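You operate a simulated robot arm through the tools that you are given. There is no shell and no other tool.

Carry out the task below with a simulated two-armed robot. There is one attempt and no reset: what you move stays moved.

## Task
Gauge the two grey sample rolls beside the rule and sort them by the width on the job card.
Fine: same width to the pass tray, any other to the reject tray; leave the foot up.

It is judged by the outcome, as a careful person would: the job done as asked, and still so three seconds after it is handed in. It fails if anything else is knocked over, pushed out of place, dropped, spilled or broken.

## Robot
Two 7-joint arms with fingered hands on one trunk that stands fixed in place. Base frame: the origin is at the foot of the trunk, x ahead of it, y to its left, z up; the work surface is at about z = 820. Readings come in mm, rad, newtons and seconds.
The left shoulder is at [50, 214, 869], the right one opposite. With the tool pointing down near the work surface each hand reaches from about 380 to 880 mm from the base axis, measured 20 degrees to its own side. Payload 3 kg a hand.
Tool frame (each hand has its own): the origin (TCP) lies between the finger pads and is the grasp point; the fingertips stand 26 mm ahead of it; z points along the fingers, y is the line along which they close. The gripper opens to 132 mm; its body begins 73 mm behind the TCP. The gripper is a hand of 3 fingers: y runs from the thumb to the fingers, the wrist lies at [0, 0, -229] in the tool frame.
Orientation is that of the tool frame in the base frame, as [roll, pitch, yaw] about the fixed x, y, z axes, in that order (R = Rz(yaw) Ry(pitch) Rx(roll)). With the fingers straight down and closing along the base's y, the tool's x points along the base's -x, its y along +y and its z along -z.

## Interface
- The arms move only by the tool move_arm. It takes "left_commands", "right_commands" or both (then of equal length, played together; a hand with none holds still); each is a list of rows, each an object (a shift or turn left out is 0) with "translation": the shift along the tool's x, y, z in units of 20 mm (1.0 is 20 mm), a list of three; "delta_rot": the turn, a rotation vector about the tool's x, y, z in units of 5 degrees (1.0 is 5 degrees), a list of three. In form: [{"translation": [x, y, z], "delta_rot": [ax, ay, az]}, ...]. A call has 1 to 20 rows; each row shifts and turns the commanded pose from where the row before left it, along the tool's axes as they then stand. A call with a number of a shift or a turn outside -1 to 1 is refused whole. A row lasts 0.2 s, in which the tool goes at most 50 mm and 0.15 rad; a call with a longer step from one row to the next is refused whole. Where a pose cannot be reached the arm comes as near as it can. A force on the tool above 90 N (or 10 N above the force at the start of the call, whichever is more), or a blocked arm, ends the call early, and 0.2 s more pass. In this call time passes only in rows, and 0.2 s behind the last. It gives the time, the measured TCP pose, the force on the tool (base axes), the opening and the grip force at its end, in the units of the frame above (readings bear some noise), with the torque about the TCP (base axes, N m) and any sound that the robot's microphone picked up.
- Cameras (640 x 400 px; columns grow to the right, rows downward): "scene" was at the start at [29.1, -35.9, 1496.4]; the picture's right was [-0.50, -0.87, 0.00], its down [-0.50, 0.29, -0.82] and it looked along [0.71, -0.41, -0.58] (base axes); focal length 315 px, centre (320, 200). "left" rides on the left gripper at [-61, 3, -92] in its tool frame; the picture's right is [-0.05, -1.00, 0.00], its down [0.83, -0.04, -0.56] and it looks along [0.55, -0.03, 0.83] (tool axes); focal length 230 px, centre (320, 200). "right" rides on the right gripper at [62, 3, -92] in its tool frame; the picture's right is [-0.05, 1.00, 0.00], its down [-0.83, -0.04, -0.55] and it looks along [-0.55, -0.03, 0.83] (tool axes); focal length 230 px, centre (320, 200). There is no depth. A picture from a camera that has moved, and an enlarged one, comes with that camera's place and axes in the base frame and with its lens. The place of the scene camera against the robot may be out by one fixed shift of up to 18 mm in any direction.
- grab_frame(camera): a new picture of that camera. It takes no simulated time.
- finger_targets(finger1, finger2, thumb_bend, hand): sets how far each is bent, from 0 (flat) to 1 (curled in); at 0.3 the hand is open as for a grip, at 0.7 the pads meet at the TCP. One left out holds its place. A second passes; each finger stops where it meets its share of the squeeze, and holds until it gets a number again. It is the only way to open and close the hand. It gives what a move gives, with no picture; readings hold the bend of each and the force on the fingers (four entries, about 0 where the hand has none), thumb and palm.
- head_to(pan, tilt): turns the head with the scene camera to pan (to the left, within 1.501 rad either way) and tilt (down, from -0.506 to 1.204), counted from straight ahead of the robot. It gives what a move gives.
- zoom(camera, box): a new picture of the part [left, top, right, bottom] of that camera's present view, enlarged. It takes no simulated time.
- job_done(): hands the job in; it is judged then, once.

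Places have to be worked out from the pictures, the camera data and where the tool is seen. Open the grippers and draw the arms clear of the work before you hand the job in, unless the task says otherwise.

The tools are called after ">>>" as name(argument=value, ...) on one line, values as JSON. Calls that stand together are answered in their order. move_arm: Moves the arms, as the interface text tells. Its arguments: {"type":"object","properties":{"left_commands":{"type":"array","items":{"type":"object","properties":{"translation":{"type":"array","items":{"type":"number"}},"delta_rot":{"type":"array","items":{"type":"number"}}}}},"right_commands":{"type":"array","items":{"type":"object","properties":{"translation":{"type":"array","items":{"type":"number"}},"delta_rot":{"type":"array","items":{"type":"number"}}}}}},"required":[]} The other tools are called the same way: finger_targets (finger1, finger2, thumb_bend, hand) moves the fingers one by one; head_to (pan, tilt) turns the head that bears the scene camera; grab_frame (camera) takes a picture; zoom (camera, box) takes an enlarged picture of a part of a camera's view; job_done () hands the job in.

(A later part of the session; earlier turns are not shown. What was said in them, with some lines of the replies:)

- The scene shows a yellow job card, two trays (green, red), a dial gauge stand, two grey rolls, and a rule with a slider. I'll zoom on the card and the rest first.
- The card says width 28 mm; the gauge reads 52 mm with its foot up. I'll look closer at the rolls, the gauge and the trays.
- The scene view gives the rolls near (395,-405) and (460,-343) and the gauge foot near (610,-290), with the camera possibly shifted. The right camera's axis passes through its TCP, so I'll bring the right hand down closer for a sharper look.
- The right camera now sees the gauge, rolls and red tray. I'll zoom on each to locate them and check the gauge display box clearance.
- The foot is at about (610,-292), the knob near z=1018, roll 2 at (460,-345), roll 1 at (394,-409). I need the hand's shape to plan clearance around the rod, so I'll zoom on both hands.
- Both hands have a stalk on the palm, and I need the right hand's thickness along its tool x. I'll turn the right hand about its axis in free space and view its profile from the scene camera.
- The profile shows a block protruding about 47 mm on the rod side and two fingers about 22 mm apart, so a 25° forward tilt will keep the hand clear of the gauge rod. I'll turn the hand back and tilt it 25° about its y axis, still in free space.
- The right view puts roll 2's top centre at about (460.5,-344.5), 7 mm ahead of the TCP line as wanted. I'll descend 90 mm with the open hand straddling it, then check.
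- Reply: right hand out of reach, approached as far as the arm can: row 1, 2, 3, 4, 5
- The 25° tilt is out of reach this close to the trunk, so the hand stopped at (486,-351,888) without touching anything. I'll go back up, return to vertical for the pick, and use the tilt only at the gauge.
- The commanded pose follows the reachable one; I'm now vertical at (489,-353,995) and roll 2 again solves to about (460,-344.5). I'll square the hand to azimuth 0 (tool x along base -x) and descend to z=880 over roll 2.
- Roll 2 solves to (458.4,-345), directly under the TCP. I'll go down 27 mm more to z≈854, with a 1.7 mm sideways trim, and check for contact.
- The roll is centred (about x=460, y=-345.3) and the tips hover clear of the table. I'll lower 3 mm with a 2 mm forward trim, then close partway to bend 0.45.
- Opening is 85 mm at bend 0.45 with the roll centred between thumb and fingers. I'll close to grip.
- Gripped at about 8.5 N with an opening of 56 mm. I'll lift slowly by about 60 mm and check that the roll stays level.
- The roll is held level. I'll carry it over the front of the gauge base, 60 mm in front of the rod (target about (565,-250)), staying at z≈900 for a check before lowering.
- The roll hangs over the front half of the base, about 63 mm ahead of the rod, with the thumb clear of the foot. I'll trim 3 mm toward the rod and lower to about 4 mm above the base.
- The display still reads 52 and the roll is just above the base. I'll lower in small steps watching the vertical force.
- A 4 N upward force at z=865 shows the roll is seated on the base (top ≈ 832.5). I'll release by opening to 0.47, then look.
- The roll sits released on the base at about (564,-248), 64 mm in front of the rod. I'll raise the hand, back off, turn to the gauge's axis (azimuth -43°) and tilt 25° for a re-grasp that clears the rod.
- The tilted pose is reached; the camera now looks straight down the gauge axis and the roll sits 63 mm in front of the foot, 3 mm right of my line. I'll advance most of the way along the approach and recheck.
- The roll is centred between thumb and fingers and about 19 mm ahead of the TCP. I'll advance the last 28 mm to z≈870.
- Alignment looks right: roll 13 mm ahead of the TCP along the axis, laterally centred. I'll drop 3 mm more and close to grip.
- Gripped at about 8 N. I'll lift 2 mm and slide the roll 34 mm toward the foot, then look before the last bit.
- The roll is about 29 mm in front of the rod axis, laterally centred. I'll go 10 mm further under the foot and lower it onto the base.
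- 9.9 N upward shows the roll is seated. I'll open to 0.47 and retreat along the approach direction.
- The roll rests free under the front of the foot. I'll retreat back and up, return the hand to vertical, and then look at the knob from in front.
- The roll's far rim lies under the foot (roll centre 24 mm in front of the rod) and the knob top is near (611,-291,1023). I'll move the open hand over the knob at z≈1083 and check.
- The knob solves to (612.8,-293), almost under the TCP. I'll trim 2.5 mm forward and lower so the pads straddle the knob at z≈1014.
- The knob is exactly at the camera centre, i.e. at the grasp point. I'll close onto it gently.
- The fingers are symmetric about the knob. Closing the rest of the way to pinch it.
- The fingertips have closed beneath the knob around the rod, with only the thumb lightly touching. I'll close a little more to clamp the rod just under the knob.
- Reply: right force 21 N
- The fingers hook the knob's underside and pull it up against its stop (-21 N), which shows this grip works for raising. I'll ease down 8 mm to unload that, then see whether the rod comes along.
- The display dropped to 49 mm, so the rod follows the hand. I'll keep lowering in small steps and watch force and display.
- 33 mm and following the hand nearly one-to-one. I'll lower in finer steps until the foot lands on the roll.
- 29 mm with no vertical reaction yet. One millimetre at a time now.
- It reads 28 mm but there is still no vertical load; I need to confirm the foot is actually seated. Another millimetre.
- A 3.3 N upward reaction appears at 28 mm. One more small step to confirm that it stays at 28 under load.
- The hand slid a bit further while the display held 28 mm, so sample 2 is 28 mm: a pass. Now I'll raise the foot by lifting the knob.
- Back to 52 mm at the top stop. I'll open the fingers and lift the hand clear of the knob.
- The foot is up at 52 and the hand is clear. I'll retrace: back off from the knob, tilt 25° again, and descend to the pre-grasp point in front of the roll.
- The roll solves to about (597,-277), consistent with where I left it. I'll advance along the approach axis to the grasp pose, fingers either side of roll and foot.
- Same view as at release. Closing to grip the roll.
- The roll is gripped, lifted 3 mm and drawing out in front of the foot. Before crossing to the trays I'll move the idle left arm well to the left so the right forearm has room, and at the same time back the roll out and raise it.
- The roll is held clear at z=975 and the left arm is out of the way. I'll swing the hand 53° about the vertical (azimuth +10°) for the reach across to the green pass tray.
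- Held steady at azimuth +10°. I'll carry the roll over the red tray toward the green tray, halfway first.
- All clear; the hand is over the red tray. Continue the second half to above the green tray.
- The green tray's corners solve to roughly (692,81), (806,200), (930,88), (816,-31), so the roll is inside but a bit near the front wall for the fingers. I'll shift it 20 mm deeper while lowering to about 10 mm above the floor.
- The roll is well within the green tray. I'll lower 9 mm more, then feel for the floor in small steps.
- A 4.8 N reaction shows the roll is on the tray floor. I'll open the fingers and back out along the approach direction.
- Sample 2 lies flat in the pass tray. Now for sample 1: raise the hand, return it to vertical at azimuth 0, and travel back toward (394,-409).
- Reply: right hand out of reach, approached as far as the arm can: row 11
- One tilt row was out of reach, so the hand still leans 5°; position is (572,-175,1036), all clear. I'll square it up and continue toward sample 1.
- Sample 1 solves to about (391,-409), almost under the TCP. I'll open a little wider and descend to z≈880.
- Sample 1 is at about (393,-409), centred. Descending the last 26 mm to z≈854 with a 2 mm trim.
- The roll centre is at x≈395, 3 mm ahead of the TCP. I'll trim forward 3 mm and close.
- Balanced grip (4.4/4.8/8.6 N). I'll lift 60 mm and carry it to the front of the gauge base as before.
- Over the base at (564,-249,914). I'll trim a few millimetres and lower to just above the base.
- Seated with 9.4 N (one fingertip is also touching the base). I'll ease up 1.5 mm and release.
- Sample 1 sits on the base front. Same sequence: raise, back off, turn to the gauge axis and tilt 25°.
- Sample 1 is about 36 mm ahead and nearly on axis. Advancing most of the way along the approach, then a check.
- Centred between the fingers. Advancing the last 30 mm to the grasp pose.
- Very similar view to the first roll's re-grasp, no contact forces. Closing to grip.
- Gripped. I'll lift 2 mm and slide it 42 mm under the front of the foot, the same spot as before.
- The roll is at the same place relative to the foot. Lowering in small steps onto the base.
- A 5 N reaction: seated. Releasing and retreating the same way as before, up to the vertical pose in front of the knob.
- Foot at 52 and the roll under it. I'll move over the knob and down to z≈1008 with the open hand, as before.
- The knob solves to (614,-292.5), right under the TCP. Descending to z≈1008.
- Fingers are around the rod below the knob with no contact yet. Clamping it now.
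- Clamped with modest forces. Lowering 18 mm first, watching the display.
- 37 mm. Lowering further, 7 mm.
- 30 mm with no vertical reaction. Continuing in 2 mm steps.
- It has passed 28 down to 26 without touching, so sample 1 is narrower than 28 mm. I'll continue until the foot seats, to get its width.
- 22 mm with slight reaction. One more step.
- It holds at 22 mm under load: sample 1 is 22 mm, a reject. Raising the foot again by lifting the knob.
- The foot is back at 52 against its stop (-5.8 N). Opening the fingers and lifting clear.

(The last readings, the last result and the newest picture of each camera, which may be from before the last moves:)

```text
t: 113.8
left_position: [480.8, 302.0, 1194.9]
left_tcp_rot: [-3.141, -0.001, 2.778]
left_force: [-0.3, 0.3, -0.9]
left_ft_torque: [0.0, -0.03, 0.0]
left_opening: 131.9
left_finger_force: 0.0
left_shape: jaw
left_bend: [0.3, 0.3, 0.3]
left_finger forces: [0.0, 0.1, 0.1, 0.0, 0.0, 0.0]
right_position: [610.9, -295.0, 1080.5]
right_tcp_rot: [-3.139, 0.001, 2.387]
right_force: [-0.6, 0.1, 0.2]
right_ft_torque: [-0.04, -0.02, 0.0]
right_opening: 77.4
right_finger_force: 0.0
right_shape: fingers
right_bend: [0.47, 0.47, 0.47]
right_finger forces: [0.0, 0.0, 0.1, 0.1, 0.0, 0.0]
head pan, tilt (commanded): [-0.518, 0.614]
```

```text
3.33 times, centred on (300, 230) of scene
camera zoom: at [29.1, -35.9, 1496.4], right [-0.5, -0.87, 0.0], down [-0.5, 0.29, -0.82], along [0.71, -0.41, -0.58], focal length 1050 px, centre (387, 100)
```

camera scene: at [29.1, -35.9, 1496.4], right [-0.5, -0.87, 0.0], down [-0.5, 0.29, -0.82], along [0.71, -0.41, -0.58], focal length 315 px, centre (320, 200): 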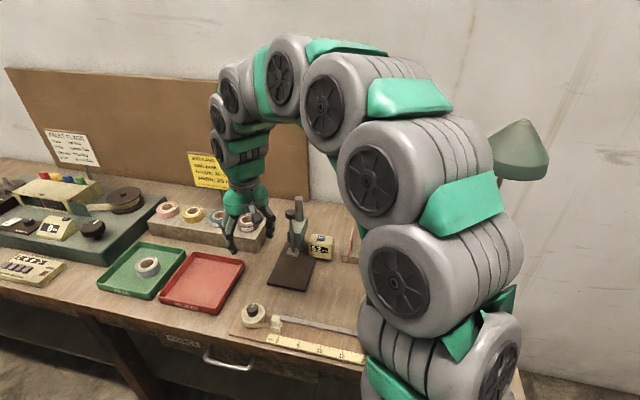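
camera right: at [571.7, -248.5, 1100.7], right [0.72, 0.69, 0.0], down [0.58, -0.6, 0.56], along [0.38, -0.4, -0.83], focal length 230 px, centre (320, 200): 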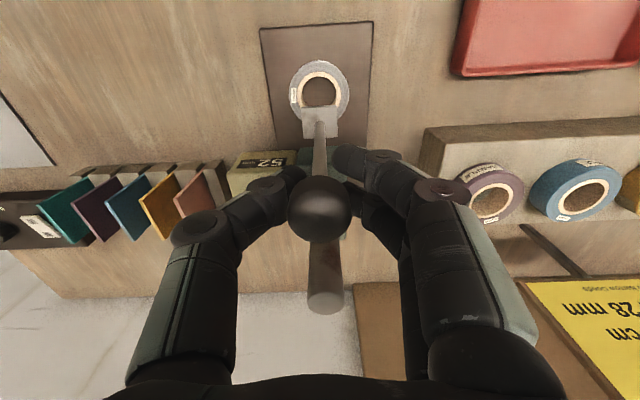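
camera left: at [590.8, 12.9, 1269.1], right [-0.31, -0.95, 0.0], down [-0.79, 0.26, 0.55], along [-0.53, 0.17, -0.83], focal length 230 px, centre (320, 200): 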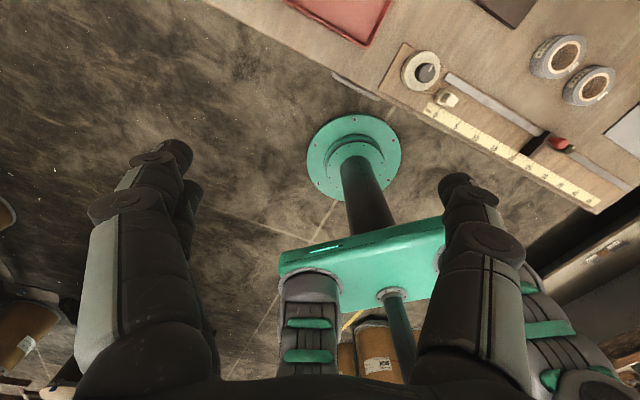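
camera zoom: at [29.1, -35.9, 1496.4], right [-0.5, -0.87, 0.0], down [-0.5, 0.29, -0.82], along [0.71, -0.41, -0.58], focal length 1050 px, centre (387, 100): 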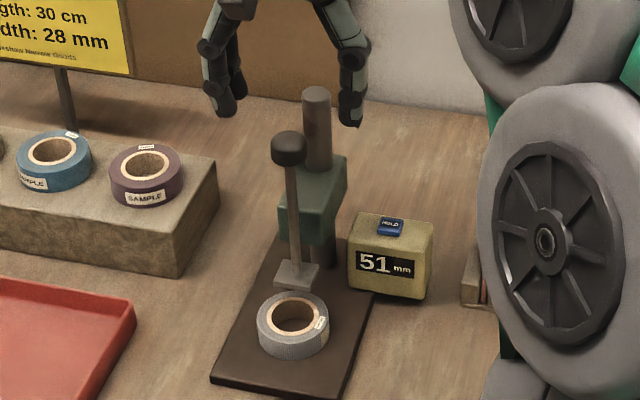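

The display settled at 51 after release, so the foot ended a hair below its top stop. I'll go back down, hook the knob again and lift it firmly to the stop.

>>> move_arm(right_commands=[{"translation": [0, 0, 0.85]}, {"translation": [0, 0, 0.85]}, {"translation": [0, 0, 0.85]}, {"translation": [0, 0, 0.85]}, {"translation": [0, 0, 0.15]}])

>>> finger_targets(hand="right", finger1=0.76, finger2=0.76, thumb_bend=0.71)

>>> zoom(camera="scene", box=[250, 170, 350, 290])

```text
t: 115.0
left_position: [481.7, 300.5, 1194.2]
left_tcp_rot: [-3.141, 0.001, 2.78]
left_force: [0.1, -0.3, -0.3]
left_ft_torque: [-0.01, 0.02, 0.01]
left_opening: 132.0
left_finger_force: 0.1
left_shape: jaw
left_bend: [0.3, 0.3, 0.3]
left_finger forces: [0.0, 0.0, 0.0, 0.1, 0.0, 0.0]
right_position: [610.2, -293.5, 1007.9]
right_tcp_rot: [-3.141, 0.002, 2.388]
right_force: [0.2, 0.8, -0.5]
right_ft_torque: [0.02, 0.01, -0.03]
right_opening: 77.4
right_finger_force: 0.1
right_shape: fingers
right_bend: [0.47, 0.47, 0.47]
right_finger forces: [0.0, 0.0, 0.0, 0.0, 0.0, 0.1]
head pan, tilt (commanded): [-0.518, 0.614]
```

```text
t: 116.0
left_position: [481.1, 302.1, 1194.5]
left_tcp_rot: [3.141, 0.0, 2.78]
left_force: [0.1, -0.5, 0.4]
left_ft_torque: [-0.02, -0.01, -0.02]
left_opening: 131.9
left_finger_force: 0.1
left_shape: jaw
left_bend: [0.3, 0.3, 0.3]
left_finger forces: [0.0, 0.0, 0.0, 0.0, 0.0, 0.0]
right_position: [611.3, -293.6, 1008.8]
right_tcp_rot: [-3.14, 0.003, 2.387]
right_force: [-0.8, -0.8, -1.8]
right_ft_torque: [-0.02, -0.02, -0.01]
right_opening: 1.2
right_finger_force: 2.8
right_shape: fingers
right_bend: [0.76, 0.75, 0.69]
right_finger forces: [0.4, 1.8, 0.1, 0.0, 2.8, 0.1]
head pan, tilt (commanded): [-0.518, 0.614]
```

```text
3.33 times, centred on (300, 230) of scene
camera zoom: at [29.1, -35.9, 1496.4], right [-0.5, -0.87, 0.0], down [-0.5, 0.29, -0.82], along [0.71, -0.41, -0.58], focal length 1050 px, centre (387, 100)
```

zoom: 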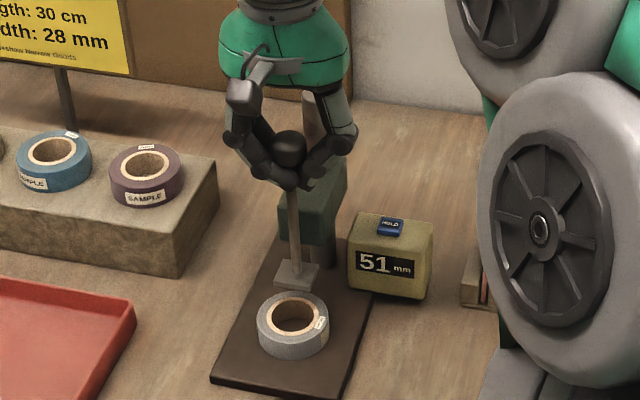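

Still 51 with light contact. Lifting in 2 mm steps until the stop resists.

>>> move_arm(right_commands=[{"translation": [0, 0, -0.1]}, {"translation": [0, 0, -0.1]}])

>>> zoom(camera="scene", box=[270, 220, 350, 290])

```text
t: 116.6
left_position: [481.5, 301.5, 1194.4]
left_tcp_rot: [3.141, -0.001, 2.778]
left_force: [0.1, -0.1, -0.6]
left_ft_torque: [0.03, -0.01, 0.02]
left_opening: 131.7
left_finger_force: 0.0
left_shape: jaw
left_bend: [0.3, 0.3, 0.3]
left_finger forces: [0.1, 0.0, 0.1, 0.0, 0.0, 0.0]
right_position: [611.7, -293.9, 1012.2]
right_tcp_rot: [-3.14, 0.002, 2.388]
right_force: [-4.2, -0.8, -2.9]
right_ft_torque: [0.05, 0.04, -0.01]
right_opening: 1.3
right_finger_force: 3.1
right_shape: fingers
right_bend: [0.75, 0.76, 0.69]
right_finger forces: [2.0, 0.9, 0.0, 0.0, 3.4, 0.1]
head pan, tilt (commanded): [-0.518, 0.614]
```

```text
5.71 times, centred on (310, 255) of scene
camera zoom: at [29.1, -35.9, 1496.4], right [-0.5, -0.87, 0.0], down [-0.5, 0.29, -0.82], along [0.71, -0.41, -0.58], focal length 1800 px, centre (377, -114)
```

zoom: 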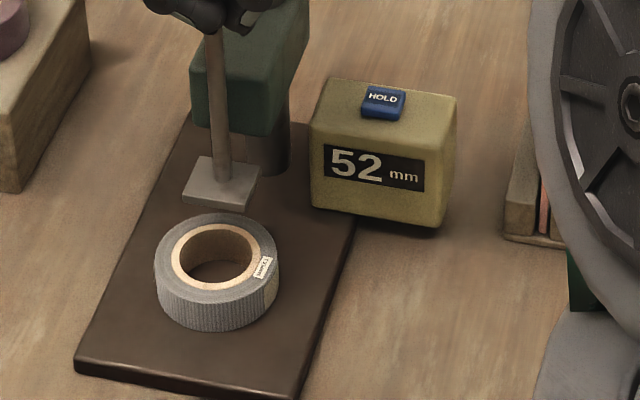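

52 again; one more millimetre or two to be firmly at the stop.

>>> move_arm(right_commands=[{"translation": [0, 0, -0.08]}])

>>> finger_targets(hand="right", finger1=0.47, finger2=0.47, thumb_bend=0.47)

>>> zoom(camera="scene", box=[250, 170, 350, 290])

```text
t: 117.0
left_position: [481.4, 302.1, 1195.8]
left_tcp_rot: [3.142, 0.0, 2.776]
left_force: [0.3, -0.8, 0.2]
left_ft_torque: [0.02, 0.03, 0.0]
left_opening: 131.7
left_finger_force: 0.1
left_shape: jaw
left_bend: [0.3, 0.3, 0.3]
left_finger forces: [0.1, 0.0, 0.1, 0.0, 0.0, 0.1]
right_position: [612.6, -293.7, 1012.9]
right_tcp_rot: [-3.14, 0.003, 2.388]
right_force: [-3.6, -1.6, -8.6]
right_ft_torque: [-0.03, 0.03, 0.02]
right_opening: 2.0
right_finger_force: 4.4
right_shape: fingers
right_bend: [0.75, 0.75, 0.69]
right_finger forces: [3.1, 2.0, 0.1, 0.0, 4.2, 0.0]
head pan, tilt (commanded): [-0.518, 0.614]
```

```text
t: 118.0
left_position: [481.4, 302.4, 1194.9]
left_tcp_rot: [3.141, 0.0, 2.778]
left_force: [0.8, 0.8, 0.2]
left_ft_torque: [-0.01, 0.0, -0.02]
left_opening: 132.1
left_finger_force: 0.0
left_shape: jaw
left_bend: [0.3, 0.3, 0.3]
left_finger forces: [0.1, 0.1, 0.1, 0.0, 0.1, 0.1]
right_position: [612.6, -293.3, 1014.1]
right_tcp_rot: [-3.139, 0.003, 2.387]
right_force: [0.0, 0.9, 0.7]
right_ft_torque: [-0.01, -0.01, 0.0]
right_opening: 77.2
right_finger_force: 0.0
right_shape: fingers
right_bend: [0.47, 0.47, 0.47]
right_finger forces: [0.1, 0.1, 0.1, 0.0, 0.0, 0.0]
head pan, tilt (commanded): [-0.518, 0.614]
```

```text
3.33 times, centred on (300, 230) of scene
camera zoom: at [29.1, -35.9, 1496.4], right [-0.5, -0.87, 0.0], down [-0.5, 0.29, -0.82], along [0.71, -0.41, -0.58], focal length 1050 px, centre (387, 100)
```

zoom: 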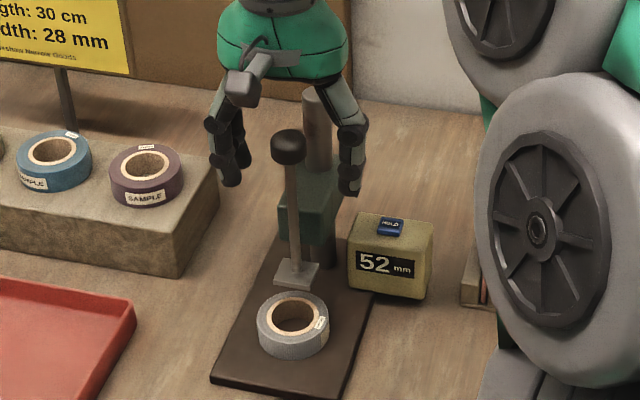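

Foot holds at 52 after release. Now lift, back off, tilt and descend to the pre-grasp point for sample 1.

>>> move_arm(right_commands=[{"translation": [0, 0, -0.75]}, {"translation": [0, 0, -0.9]}, {"translation": [0, 0, -0.9]}, {"translation": [0, 0, -0.9]}, {"translation": [0.92, 0, 0]}, {"translation": [0.92, 0, 0]}, {"translation": [0.92, 0, 0]}, {"translation": [0.92, 0, 0]}, {"delta_rot": [0, -1, 0]}, {"delta_rot": [0, -1, 0]}, {"delta_rot": [0, -1, 0]}, {"delta_rot": [0, -1, 0]}, {"delta_rot": [0, -1, 0]}, {"translation": [0.423, 0, 0.906]}, {"translation": [0.423, 0, 0.906]}, {"translation": [0.423, 0, 0.906]}, {"translation": [0.423, 0, 0.906]}, {"translation": [0.423, 0, 0.906]}, {"translation": [0.423, 0, 0.906]}, {"translation": [0.423, 0, 0.906]}])

>>> grab_frame(camera="right")

```text
t: 122.2
left_position: [481.0, 301.2, 1195.7]
left_tcp_rot: [-3.141, 0.0, 2.777]
left_force: [0.2, 0.1, -0.1]
left_ft_torque: [0.0, 0.0, -0.01]
left_opening: 131.9
left_finger_force: 0.1
left_shape: jaw
left_bend: [0.3, 0.3, 0.3]
left_finger forces: [0.0, 0.1, 0.0, 0.0, 0.2, 0.0]
right_position: [559.3, -243.0, 943.9]
right_tcp_rot: [-3.141, 0.438, 2.388]
right_force: [0.1, 0.1, -0.5]
right_ft_torque: [0.02, 0.02, -0.02]
right_opening: 77.4
right_finger_force: 0.0
right_shape: fingers
right_bend: [0.47, 0.47, 0.47]
right_finger forces: [0.0, 0.1, 0.0, 0.0, 0.1, 0.1]
head pan, tilt (commanded): [-0.518, 0.614]
```

```text
taken
camera right: at [493.4, -176.3, 1001.0], right [0.72, 0.7, 0.02], down [0.35, -0.38, 0.86], along [0.6, -0.61, -0.52], focal length 230 px, centre (320, 200)
```

right: 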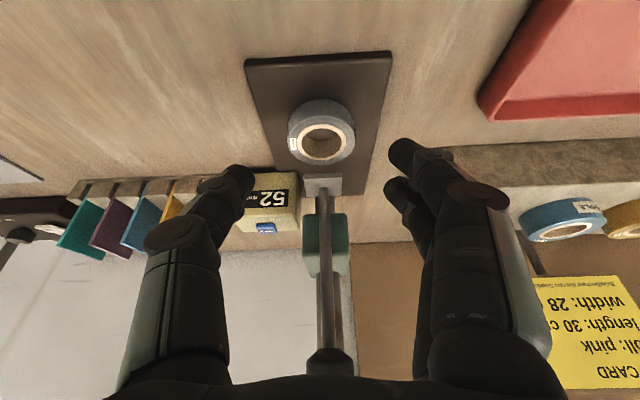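

Display 52, roll centred. Advancing 80 mm to the grasp pose.

>>> move_arm(right_commands=[{"translation": [0, 0, 0.9]}, {"translation": [0, 0, 0.9]}, {"translation": [0, 0, 0.9]}, {"translation": [0, 0, 0.9]}, {"translation": [0, 0, 0.45]}])

>>> grab_frame(camera="right")

```text
t: 123.4
left_position: [481.1, 301.1, 1195.0]
left_tcp_rot: [-3.14, 0.0, 2.779]
left_force: [0.3, -0.2, 0.1]
left_ft_torque: [0.02, 0.0, 0.02]
left_opening: 131.7
left_finger_force: 0.0
left_shape: jaw
left_bend: [0.3, 0.3, 0.3]
left_finger forces: [0.1, 0.0, 0.1, 0.0, 0.1, 0.0]
right_position: [583.4, -265.9, 869.3]
right_tcp_rot: [-3.138, 0.438, 2.388]
right_force: [0.0, 0.1, -0.3]
right_ft_torque: [0.0, 0.0, 0.04]
right_opening: 77.4
right_finger_force: 0.1
right_shape: fingers
right_bend: [0.47, 0.47, 0.47]
right_finger forces: [0.1, 0.0, 0.1, 0.0, 0.1, 0.0]
head pan, tilt (commanded): [-0.518, 0.614]
```

```text
taken
camera right: at [516.4, -199.0, 926.2], right [0.72, 0.7, 0.02], down [0.35, -0.38, 0.86], along [0.6, -0.61, -0.52], focal length 230 px, centre (320, 200)
```

right: 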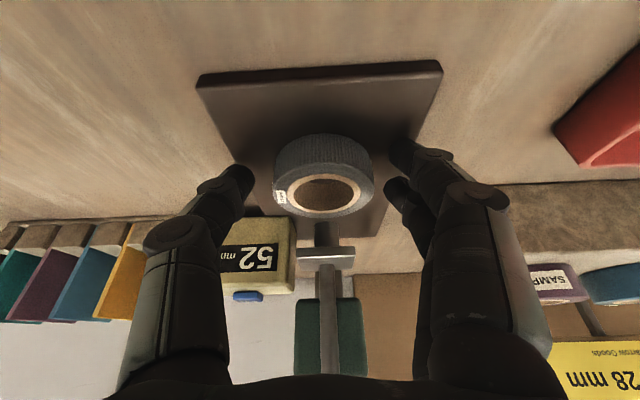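

The view matches the release pose. Gripping, then lifting slightly and starting to draw out.

>>> finger_targets(hand="right", finger1=0.6, finger2=0.6, thumb_bend=0.6)

>>> move_arm(right_commands=[{"translation": [-0.07, 0, -0.16]}, {"translation": [0.385, 0, -0.18]}, {"translation": [0.385, 0, -0.18]}])

>>> grab_frame(camera="right")

```text
t: 124.4
left_position: [482.1, 301.3, 1195.7]
left_tcp_rot: [3.141, 0.0, 2.779]
left_force: [0.6, -0.9, -0.6]
left_ft_torque: [-0.06, -0.01, 0.04]
left_opening: 131.7
left_finger_force: 0.0
left_shape: jaw
left_bend: [0.3, 0.3, 0.3]
left_finger forces: [0.1, 0.1, 0.0, 0.0, 0.0, 0.1]
right_position: [582.9, -266.8, 868.8]
right_tcp_rot: [-3.139, 0.437, 2.387]
right_force: [0.5, -0.4, -0.3]
right_ft_torque: [0.01, 0.0, -0.01]
right_opening: 49.8
right_finger_force: 6.9
right_shape: fingers
right_bend: [0.57, 0.53, 0.56]
right_finger forces: [2.0, 5.0, 0.0, 0.0, 7.1, 0.1]
head pan, tilt (commanded): [-0.518, 0.614]
```

```text
t: 125.2
left_position: [481.7, 301.0, 1195.5]
left_tcp_rot: [3.141, 0.0, 2.78]
left_force: [0.0, 0.6, -0.5]
left_ft_torque: [0.0, -0.01, 0.02]
left_opening: 131.9
left_finger_force: 0.1
left_shape: jaw
left_bend: [0.3, 0.3, 0.3]
left_finger forces: [0.1, 0.0, 0.1, 0.0, 0.0, 0.0]
right_position: [570.5, -255.6, 872.0]
right_tcp_rot: [-3.141, 0.438, 2.388]
right_force: [-0.3, -0.3, -0.2]
right_ft_torque: [-0.02, 0.0, 0.01]
right_opening: 49.6
right_finger_force: 6.7
right_shape: fingers
right_bend: [0.57, 0.53, 0.56]
right_finger forces: [2.0, 4.9, 0.0, 0.0, 7.1, 0.0]
head pan, tilt (commanded): [-0.518, 0.614]
```

```text
taken
camera right: at [504.8, -187.5, 928.9], right [0.72, 0.7, 0.02], down [0.35, -0.38, 0.85], along [0.6, -0.61, -0.52], focal length 230 px, centre (320, 200)
```

right: 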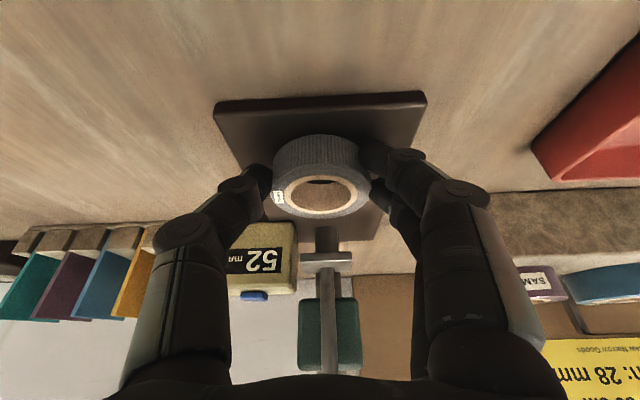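

Held at 7 N. Drawing the roll fully out and up to z≈975.

>>> move_arm(right_commands=[{"translation": [0.453, 0, -0.2115]}, {"translation": [0.453, 0, -0.2115]}, {"translation": [0.453, 0, -0.2115]}, {"translation": [0.453, 0, -0.2115]}, {"translation": [0.453, 0, -0.2115]}, {"translation": [-0.3, 0, -0.64]}, {"translation": [-0.423, 0, -0.906]}, {"translation": [-0.423, 0, -0.906]}, {"translation": [-0.423, 0, -0.906]}, {"translation": [-0.423, 0, -0.906]}])

>>> grab_frame(camera="right")

>>> grab_frame(camera="scene")

```text
t: 127.4
left_position: [480.8, 302.4, 1194.2]
left_tcp_rot: [3.141, 0.0, 2.778]
left_force: [0.8, 0.2, 0.9]
left_ft_torque: [-0.02, 0.0, 0.02]
left_opening: 132.0
left_finger_force: 0.0
left_shape: jaw
left_bend: [0.3, 0.3, 0.3]
left_finger forces: [0.0, 0.0, 0.0, 0.0, 0.0, 0.0]
right_position: [534.2, -220.7, 968.6]
right_tcp_rot: [3.141, 0.439, 2.388]
right_force: [0.0, 0.1, 0.4]
right_ft_torque: [0.03, 0.02, -0.01]
right_opening: 49.5
right_finger_force: 6.5
right_shape: fingers
right_bend: [0.57, 0.53, 0.56]
right_finger forces: [2.0, 4.9, 0.1, 0.0, 6.9, 0.0]
head pan, tilt (commanded): [-0.518, 0.614]
```

```text
taken
camera right: at [468.5, -153.7, 1025.2], right [0.72, 0.7, 0.02], down [0.35, -0.38, 0.86], along [0.6, -0.61, -0.52], focal length 230 px, centre (320, 200)
```

right: 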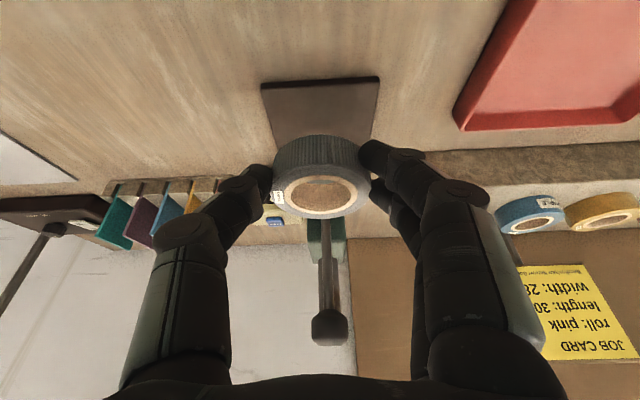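

```text
taken
camera scene: at [29.1, -35.9, 1496.4], right [-0.5, -0.87, 0.0], down [-0.5, 0.29, -0.82], along [0.71, -0.41, -0.58], focal length 315 px, centre (320, 200)
```

scene: 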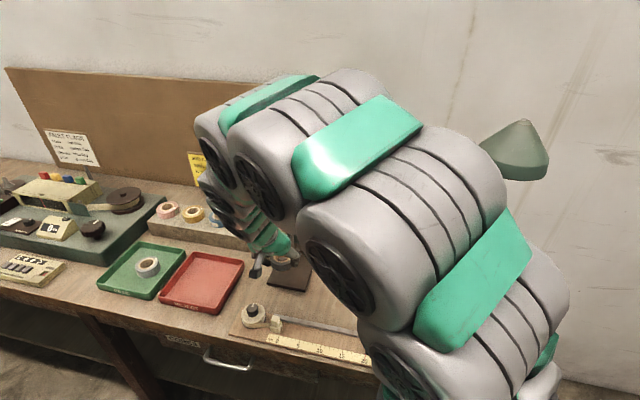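

Roll held level. I'll swing the hand 34° (azimuth about -10°) and carry it over the centre of the red reject tray, (680,-51).

>>> move_arm(right_commands=[{"delta_rot": [-0.407, 0, -0.873]}, {"delta_rot": [-0.407, 0, -0.873]}, {"delta_rot": [-0.407, 0, -0.873]}, {"delta_rot": [-0.407, 0, -0.873]}, {"delta_rot": [-0.407, 0, -0.873]}, {"delta_rot": [-0.407, 0, -0.873]}, {"delta_rot": [-0.407, 0, -0.873]}, {"translation": [-0.404, 0.957, 0.343]}, {"translation": [-0.404, 0.957, 0.343]}, {"translation": [-0.404, 0.957, 0.343]}, {"translation": [-0.404, 0.957, 0.343]}, {"translation": [-0.404, 0.957, 0.343]}, {"translation": [-0.404, 0.957, 0.343]}, {"translation": [-0.404, 0.957, 0.343]}, {"translation": [-0.404, 0.957, 0.343]}, {"translation": [-0.404, 0.957, 0.343]}, {"translation": [-0.404, 0.957, 0.343]}])

>>> grab_frame(camera="right")

>>> zoom(camera="scene", box=[90, 170, 290, 320])

```text
t: 131.0
left_position: [482.4, 301.7, 1195.0]
left_tcp_rot: [3.14, 0.0, 2.779]
left_force: [0.5, 0.1, 0.6]
left_ft_torque: [0.04, 0.02, -0.02]
left_opening: 131.9
left_finger_force: 0.1
left_shape: jaw
left_bend: [0.3, 0.3, 0.3]
left_finger forces: [0.0, 0.1, 0.0, 0.1, 0.1, 0.1]
right_position: [667.9, -49.0, 936.6]
right_tcp_rot: [-3.136, 0.436, 2.977]
right_force: [0.2, -0.7, -0.6]
right_ft_torque: [-0.02, 0.04, -0.03]
right_opening: 49.5
right_finger_force: 6.9
right_shape: fingers
right_bend: [0.57, 0.53, 0.57]
right_finger forces: [1.9, 4.9, 0.0, 0.0, 6.8, 0.0]
head pan, tilt (commanded): [-0.518, 0.614]
```

```text
taken
camera right: at [575.3, -29.8, 993.9], right [0.21, 0.98, 0.02], down [0.5, -0.12, 0.85], along [0.84, -0.17, -0.52], focal length 230 px, centre (320, 200)
```

right: 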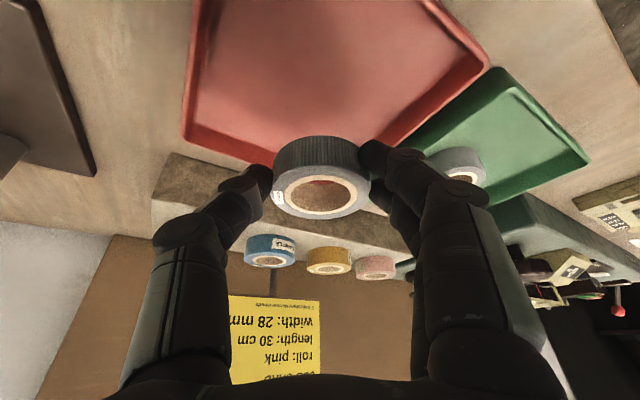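

```text
2.67 times, centred on (190, 245) of scene
camera zoom: at [29.1, -35.9, 1496.4], right [-0.5, -0.87, 0.0], down [-0.5, 0.29, -0.82], along [0.71, -0.41, -0.58], focal length 840 px, centre (667, 80)
```

zoom: 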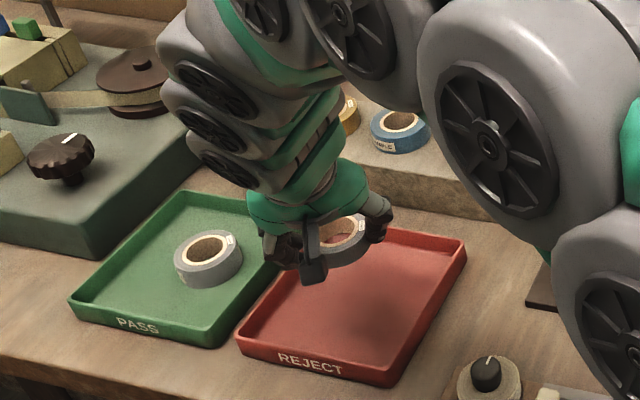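

The tray corners solve to a centre of about (686,-54), and the roll is at (681,-51). Lowering to about 7 mm above the tray floor.

>>> move_arm(right_commands=[{"translation": [0.359, 0, 0.77]}, {"translation": [0.359, 0, 0.77]}, {"translation": [0.359, 0, 0.77]}, {"translation": [0.359, 0, 0.77]}])

>>> grab_frame(camera="right")

>>> zoom(camera="scene", box=[90, 170, 290, 320])

```text
t: 132.0
left_position: [481.3, 301.0, 1194.5]
left_tcp_rot: [-3.141, 0.0, 2.778]
left_force: [-0.7, -0.1, 0.1]
left_ft_torque: [-0.03, -0.02, -0.01]
left_opening: 131.9
left_finger_force: 0.1
left_shape: jaw
left_bend: [0.3, 0.3, 0.3]
left_finger forces: [0.0, 0.0, 0.1, 0.0, 0.0, 0.0]
right_position: [666.7, -49.2, 869.5]
right_tcp_rot: [-3.138, 0.437, 2.977]
right_force: [-0.1, 0.2, -0.9]
right_ft_torque: [0.03, -0.01, 0.03]
right_opening: 49.3
right_finger_force: 6.7
right_shape: fingers
right_bend: [0.57, 0.53, 0.57]
right_finger forces: [1.9, 4.8, 0.1, 0.1, 6.8, 0.0]
head pan, tilt (commanded): [-0.518, 0.614]
```

```text
taken
camera right: at [574.0, -29.6, 925.4], right [0.21, 0.98, 0.02], down [0.5, -0.12, 0.85], along [0.84, -0.17, -0.52], focal length 230 px, centre (320, 200)
```

right: 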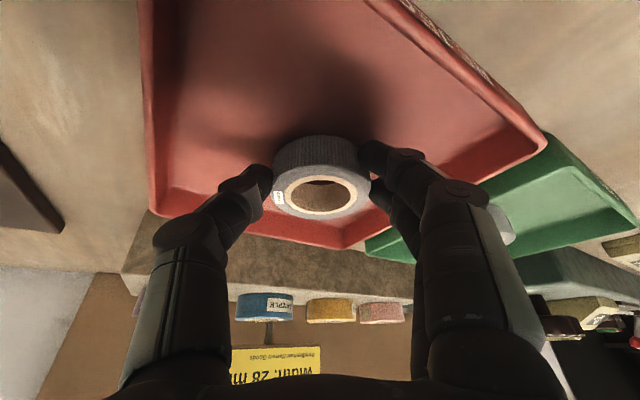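

```text
2.67 times, centred on (190, 245) of scene
camera zoom: at [29.1, -35.9, 1496.4], right [-0.5, -0.87, 0.0], down [-0.5, 0.29, -0.82], along [0.71, -0.41, -0.58], focal length 840 px, centre (667, 80)
```

zoom: 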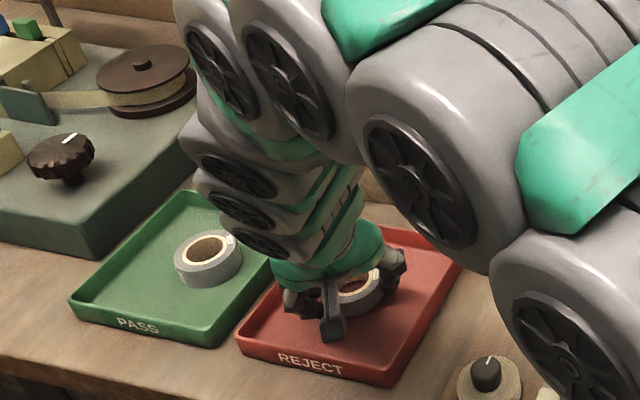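

Well inside the red tray. Feeling for the floor in small steps.

>>> move_arm(right_commands=[{"translation": [0.042, 0, 0.09]}, {"translation": [0.042, 0, 0.09]}])

>>> move_arm(right_commands=[{"translation": [0.035, 0, 0.075]}, {"translation": [0.025, 0, 0.05]}])

```text
t: 132.6
left_position: [481.1, 302.2, 1195.9]
left_tcp_rot: [3.141, 0.0, 2.779]
left_force: [-0.4, 0.4, 0.0]
left_ft_torque: [-0.02, -0.03, 0.0]
left_opening: 131.7
left_finger_force: 0.0
left_shape: jaw
left_bend: [0.3, 0.3, 0.3]
left_finger forces: [0.0, 0.1, 0.0, 0.1, 0.0, 0.1]
right_position: [668.5, -48.4, 864.5]
right_tcp_rot: [-3.14, 0.438, 2.978]
right_force: [-0.2, -0.7, -1.2]
right_ft_torque: [0.02, -0.01, -0.03]
right_opening: 49.5
right_finger_force: 7.2
right_shape: fingers
right_bend: [0.57, 0.53, 0.57]
right_finger forces: [1.9, 4.9, 0.0, 0.0, 6.9, 0.1]
head pan, tilt (commanded): [-0.518, 0.614]
```

```text
t: 133.2
left_position: [480.9, 300.7, 1194.4]
left_tcp_rot: [-3.141, -0.001, 2.778]
left_force: [-0.2, -0.7, 0.1]
left_ft_torque: [-0.02, 0.0, -0.01]
left_opening: 131.6
left_finger_force: 0.0
left_shape: jaw
left_bend: [0.3, 0.3, 0.3]
left_finger forces: [0.1, 0.0, 0.0, 0.0, 0.1, 0.1]
right_position: [668.0, -47.4, 862.7]
right_tcp_rot: [-3.139, 0.435, 2.977]
right_force: [-0.4, 0.1, -0.4]
right_ft_torque: [0.0, 0.03, 0.0]
right_opening: 49.0
right_finger_force: 6.7
right_shape: fingers
right_bend: [0.57, 0.53, 0.57]
right_finger forces: [1.9, 4.9, 0.1, 0.1, 6.9, 0.1]
head pan, tilt (commanded): [-0.518, 0.614]
```

No reaction yet at z≈862.5. Two more small steps.

>>> move_arm(right_commands=[{"translation": [0.03, 0, 0.065]}])

>>> move_arm(right_commands=[{"translation": [0.025, 0, 0.05]}])

```text
t: 133.6
left_position: [481.1, 301.8, 1196.2]
left_tcp_rot: [3.141, 0.0, 2.778]
left_force: [0.1, 0.2, 0.2]
left_ft_torque: [0.02, -0.01, -0.01]
left_opening: 131.7
left_finger_force: 0.1
left_shape: jaw
left_bend: [0.3, 0.3, 0.3]
left_finger forces: [0.0, 0.0, 0.0, 0.1, 0.0, 0.1]
right_position: [668.2, -49.1, 862.1]
right_tcp_rot: [-3.138, 0.435, 2.977]
right_force: [0.8, 0.4, -0.1]
right_ft_torque: [0.0, 0.0, 0.01]
right_opening: 49.1
right_finger_force: 6.4
right_shape: fingers
right_bend: [0.57, 0.53, 0.57]
right_finger forces: [1.8, 5.0, 0.0, 0.0, 6.8, 0.0]
head pan, tilt (commanded): [-0.518, 0.614]
```

```text
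t: 134.0
left_position: [480.8, 301.0, 1194.4]
left_tcp_rot: [3.141, 0.0, 2.779]
left_force: [-0.2, 0.1, 0.5]
left_ft_torque: [0.03, -0.01, 0.0]
left_opening: 131.8
left_finger_force: 0.1
left_shape: jaw
left_bend: [0.3, 0.3, 0.3]
left_finger forces: [0.0, 0.0, 0.1, 0.0, 0.1, 0.0]
right_position: [668.4, -48.9, 860.7]
right_tcp_rot: [-3.14, 0.44, 2.979]
right_force: [0.1, 1.5, 5.0]
right_ft_torque: [-0.02, -0.01, -0.04]
right_opening: 49.4
right_finger_force: 8.7
right_shape: fingers
right_bend: [0.57, 0.53, 0.57]
right_finger forces: [4.4, 5.5, 0.1, 0.1, 7.5, 0.0]
head pan, tilt (commanded): [-0.518, 0.614]
```

A 5 N reaction: the roll is on the tray floor. Releasing and backing out.

>>> finger_targets(hand="right", finger1=0.48, finger2=0.48, thumb_bend=0.48)

>>> move_arm(right_commands=[{"translation": [0, 0, -0.4]}, {"translation": [0, 0, -0.8]}, {"translation": [0, 0, -0.95]}, {"translation": [0, 0, -0.95]}, {"translation": [-0.423, 0, -0.906]}, {"translation": [-0.423, 0, -0.906]}, {"translation": [-0.423, 0, -0.906]}, {"translation": [-0.423, 0, -0.906]}, {"translation": [-0.423, 0, -0.906]}, {"translation": [-0.423, 0, -0.906]}])

>>> grab_frame(camera="right")

>>> grab_frame(camera="scene")

```text
t: 135.0
left_position: [481.8, 301.4, 1195.4]
left_tcp_rot: [3.141, 0.002, 2.778]
left_force: [-0.2, 0.1, 0.0]
left_ft_torque: [-0.02, 0.04, -0.02]
left_opening: 131.9
left_finger_force: 0.1
left_shape: jaw
left_bend: [0.3, 0.3, 0.3]
left_finger forces: [0.0, 0.1, 0.0, 0.0, 0.1, 0.1]
right_position: [667.5, -47.4, 860.6]
right_tcp_rot: [-3.14, 0.439, 2.976]
right_force: [3.9, -3.9, 15.4]
right_ft_torque: [0.39, -0.21, -0.13]
right_opening: 65.3
right_finger_force: 7.5
right_shape: fingers
right_bend: [0.55, 0.48, 0.48]
right_finger forces: [14.9, 0.0, 0.0, 0.1, 0.1, 0.1]
head pan, tilt (commanded): [-0.518, 0.614]
```

```text
t: 137.2
left_position: [481.3, 300.4, 1194.5]
left_tcp_rot: [3.141, 0.0, 2.777]
left_force: [-0.7, -0.2, 0.3]
left_ft_torque: [0.01, 0.01, 0.01]
left_opening: 131.8
left_finger_force: 0.1
left_shape: jaw
left_bend: [0.3, 0.3, 0.3]
left_finger forces: [0.1, 0.0, 0.0, 0.0, 0.1, 0.0]
right_position: [641.5, -45.5, 1037.0]
right_tcp_rot: [-3.139, 0.437, 2.978]
right_force: [-0.3, 0.8, -0.2]
right_ft_torque: [-0.03, 0.01, 0.02]
right_opening: 74.1
right_finger_force: 0.0
right_shape: fingers
right_bend: [0.48, 0.48, 0.48]
right_finger forces: [0.0, 0.1, 0.0, 0.0, 0.0, 0.0]
head pan, tilt (commanded): [-0.518, 0.614]
```

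```text
taken
camera right: at [548.9, -26.7, 1094.1], right [0.21, 0.98, 0.02], down [0.5, -0.13, 0.86], along [0.84, -0.17, -0.52], focal length 230 px, centre (320, 200)
```

right: 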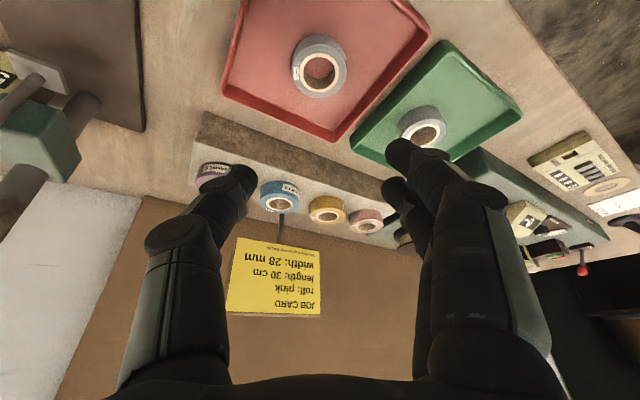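

```text
taken
camera scene: at [29.1, -35.9, 1496.4], right [-0.5, -0.87, 0.0], down [-0.5, 0.29, -0.82], along [0.71, -0.41, -0.58], focal length 315 px, centre (320, 200)
```

scene: 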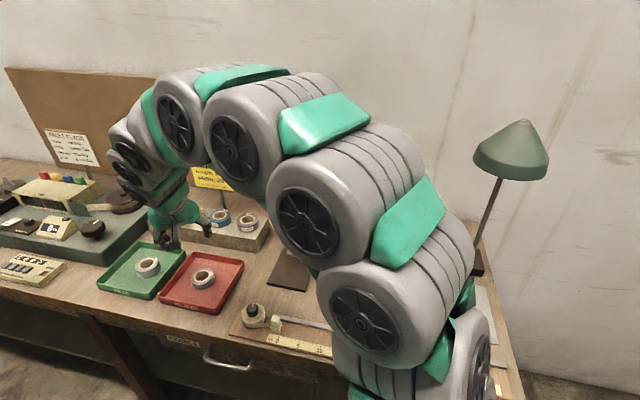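

Both rolls lie flat: 28 mm in green, 22 mm in red. One fingertip pressed the tray floor briefly while opening, so I'll zoom to check that the trays haven't shifted, then retreat.

>>> move_arm(right_commands=[{"translation": [-0.423, 0, -0.906]}, {"translation": [-0.423, 0, -0.906]}, {"translation": [0.286, -0.941, -0.549]}, {"translation": [0.286, -0.941, -0.549]}, {"translation": [0.286, -0.941, -0.549]}, {"translation": [0.286, -0.941, -0.549]}, {"translation": [0.286, -0.941, -0.549]}, {"translation": [0.286, -0.941, -0.549]}, {"translation": [0.286, -0.941, -0.549]}, {"translation": [0.286, -0.941, -0.549]}, {"translation": [0.286, -0.941, -0.549]}, {"translation": [0.286, -0.941, -0.549]}, {"translation": [0.286, -0.941, -0.549]}, {"translation": [0.286, -0.941, -0.549]}, {"translation": [0.286, -0.941, -0.549]}, {"translation": [0.286, -0.941, -0.549]}, {"translation": [0.286, -0.941, -0.549]}])

>>> move_arm(right_commands=[{"delta_rot": [0, 1, 0]}, {"delta_rot": [0, 1, 0]}, {"delta_rot": [0, 1, 0]}, {"delta_rot": [0, 1, 0]}, {"delta_rot": [0, 1, 0]}])

>>> finger_targets(hand="right", finger1=0.3, finger2=0.3, thumb_bend=0.3)

>>> grab_frame(camera="scene")

```text
t: 140.8
left_position: [481.8, 299.9, 1195.3]
left_tcp_rot: [3.14, 0.0, 2.778]
left_force: [0.4, -1.4, 0.2]
left_ft_torque: [0.02, 0.01, -0.01]
left_opening: 131.8
left_finger_force: 0.0
left_shape: jaw
left_bend: [0.3, 0.3, 0.3]
left_finger forces: [0.0, 0.0, 0.1, 0.0, 0.0, 0.1]
right_position: [450.5, -298.2, 1188.8]
right_tcp_rot: [-3.139, 0.439, 2.977]
right_force: [-0.3, 0.3, 0.3]
right_ft_torque: [-0.02, -0.01, -0.03]
right_opening: 74.1
right_finger_force: 0.1
right_shape: fingers
right_bend: [0.48, 0.48, 0.48]
right_finger forces: [0.1, 0.0, 0.1, 0.1, 0.1, 0.1]
head pan, tilt (commanded): [-0.518, 0.614]
```

```text
t: 142.0
left_position: [482.6, 302.0, 1195.3]
left_tcp_rot: [-3.141, 0.001, 2.78]
left_force: [0.6, 0.1, 0.6]
left_ft_torque: [0.01, 0.01, -0.01]
left_opening: 131.7
left_finger_force: 0.0
left_shape: jaw
left_bend: [0.3, 0.3, 0.3]
left_finger forces: [0.1, 0.1, 0.1, 0.1, 0.1, 0.0]
right_position: [450.2, -297.7, 1189.9]
right_tcp_rot: [-3.139, -0.003, 2.975]
right_force: [0.5, -0.2, 0.3]
right_ft_torque: [0.0, -0.01, -0.03]
right_opening: 74.0
right_finger_force: 0.0
right_shape: fingers
right_bend: [0.48, 0.48, 0.48]
right_finger forces: [0.0, 0.0, 0.0, 0.0, 0.0, 0.0]
head pan, tilt (commanded): [-0.518, 0.614]
```

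```text
t: 143.0
left_position: [480.9, 300.7, 1195.2]
left_tcp_rot: [-3.141, 0.002, 2.779]
left_force: [0.0, -1.3, 0.3]
left_ft_torque: [0.04, 0.03, 0.0]
left_opening: 131.8
left_finger_force: 0.0
left_shape: jaw
left_bend: [0.3, 0.3, 0.3]
left_finger forces: [0.1, 0.1, 0.0, 0.0, 0.1, 0.0]
right_position: [450.6, -298.7, 1189.9]
right_tcp_rot: [-3.139, -0.001, 2.975]
right_force: [0.4, 0.2, -0.1]
right_ft_torque: [0.01, 0.01, -0.02]
right_opening: 133.7
right_finger_force: 0.1
right_shape: fingers
right_bend: [0.3, 0.3, 0.3]
right_finger forces: [0.0, 0.1, 0.0, 0.0, 0.0, 0.0]
head pan, tilt (commanded): [-0.518, 0.614]
```

```text
taken
camera scene: at [29.1, -35.9, 1496.4], right [-0.5, -0.87, 0.0], down [-0.5, 0.29, -0.82], along [0.71, -0.41, -0.58], focal length 315 px, centre (320, 200)
```

scene: 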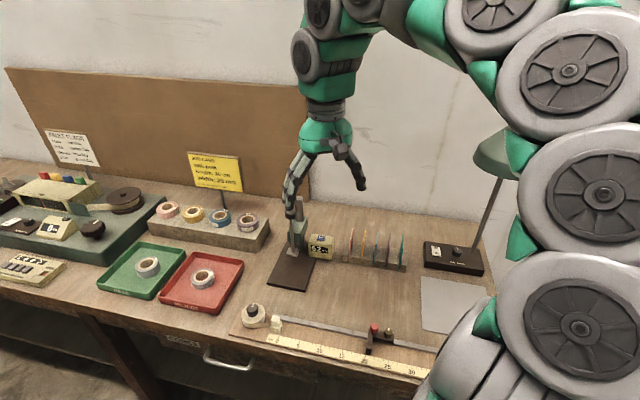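

Clear of the work with the hand open. I'll return the right arm to its starting pose and take final close looks at the gauge and trays.

>>> move_arm(right_commands=[{"translation": [0.566, -0.836, -0.393]}, {"translation": [0.566, -0.836, -0.393]}, {"translation": [0.566, -0.836, -0.393]}, {"translation": [0.566, -0.836, -0.393]}, {"translation": [0.566, -0.836, -0.393]}, {"translation": [0.566, -0.836, -0.393]}, {"translation": [0.566, -0.836, -0.393]}, {"delta_rot": [0, 0, 0.76]}, {"delta_rot": [0, 0, 0.76]}, {"delta_rot": [0, 0, 0.76]}])

>>> grab_frame(camera="scene")

>>> zoom(camera="scene", box=[0, 130, 260, 310])

>>> zoom(camera="scene", box=[260, 190, 420, 290])

>>> grab_frame(camera="right")

```text
t: 145.2
left_position: [481.5, 301.6, 1195.1]
left_tcp_rot: [-3.141, -0.001, 2.779]
left_force: [0.2, -0.1, 0.1]
left_ft_torque: [0.01, 0.0, -0.02]
left_opening: 132.0
left_finger_force: 0.0
left_shape: jaw
left_bend: [0.3, 0.3, 0.3]
left_finger forces: [0.1, 0.1, 0.0, 0.0, 0.0, 0.0]
right_position: [352.2, -399.2, 1245.6]
right_tcp_rot: [-3.14, 0.001, 2.777]
right_force: [0.1, -0.4, -0.6]
right_ft_torque: [0.0, 0.01, -0.01]
right_opening: 134.1
right_finger_force: 0.0
right_shape: fingers
right_bend: [0.3, 0.3, 0.3]
right_finger forces: [0.0, 0.0, 0.0, 0.0, 0.0, 0.1]
head pan, tilt (commanded): [-0.518, 0.614]
```

```text
taken
camera scene: at [29.1, -35.9, 1496.4], right [-0.5, -0.87, 0.0], down [-0.5, 0.29, -0.82], along [0.71, -0.41, -0.58], focal length 315 px, centre (320, 200)
```

scene: 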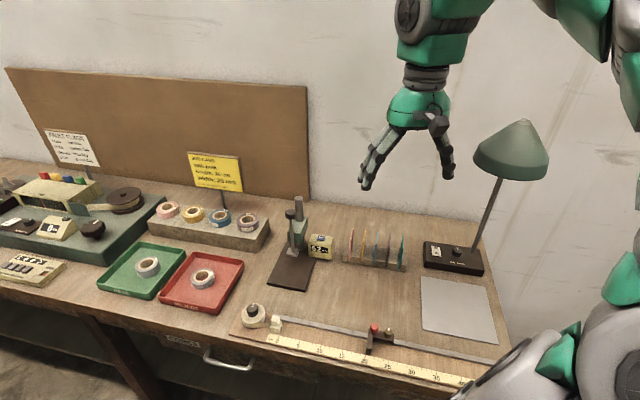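

```text
2.22 times, centred on (130, 220) of scene
camera zoom: at [29.1, -35.9, 1496.4], right [-0.5, -0.87, 0.0], down [-0.5, 0.29, -0.82], along [0.71, -0.41, -0.58], focal length 700 px, centre (742, 156)
```

zoom: 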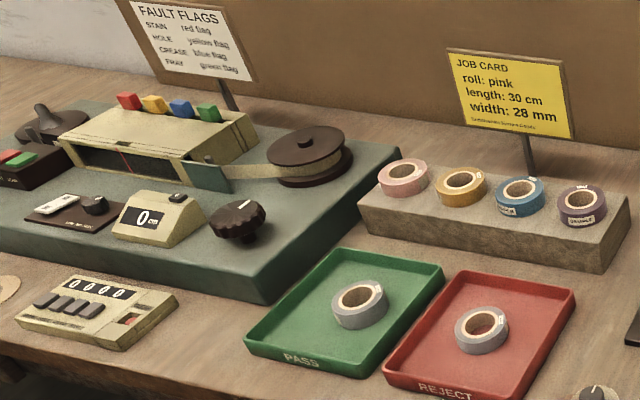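

```text
4.00 times, centred on (340, 240) of scene
camera zoom: at [29.1, -35.9, 1496.4], right [-0.5, -0.87, 0.0], down [-0.5, 0.29, -0.82], along [0.71, -0.41, -0.58], focal length 1260 px, centre (240, 40)
```

zoom: 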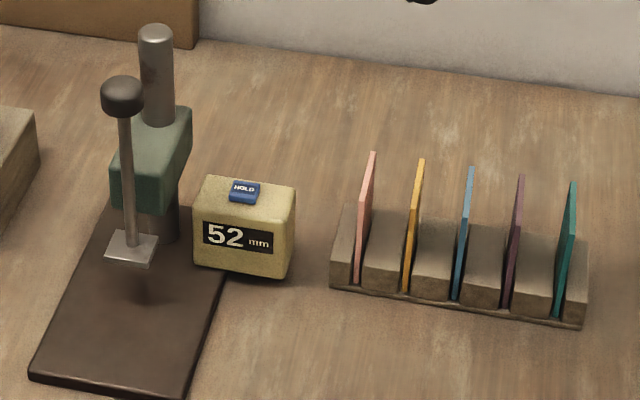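

```text
taken
camera right: at [297.0, -374.4, 1337.8], right [0.41, 0.91, 0.0], down [0.76, -0.34, 0.56], along [0.51, -0.23, -0.83], focal length 230 px, centre (320, 200)
```

right: 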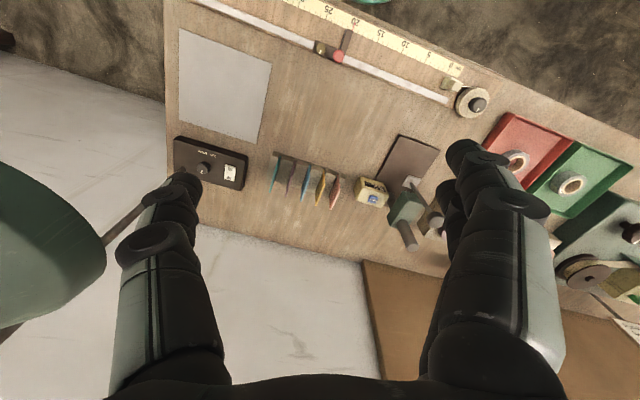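

Everything matches the start: the gauge and trays haven't moved and the foot is up at 52 mm. Sample 2 (28 mm) is in the pass tray and sample 1 (22 mm) in the reject tray. Both hands are open and clear, so I'm handing in the job.

>>> job_done()

```text
The job is handed in.
```

I gauged both grey rolls, sorted them against the card's 28 mm width, and handed the job in.

| Roll | Gauge reading | Tray |
|---|---|---|
| Sample 2 | 28 mm | Pass (green) |
| Sample 1 | 22 mm | Reject (red) |

- **Gauge:** the foot is up and the display reads 52 mm, as at the start. After the second reading the foot settled at 51 mm, so I lifted it back to its stop.
- **Surroundings:** the last pictures show the trays and gauge where they were and nothing knocked over. One fingertip pressed on the reject tray floor (about 15 N) while I released sample 1, but the tray did not shift.
- **Arms:** both hands are open and clear of the work.
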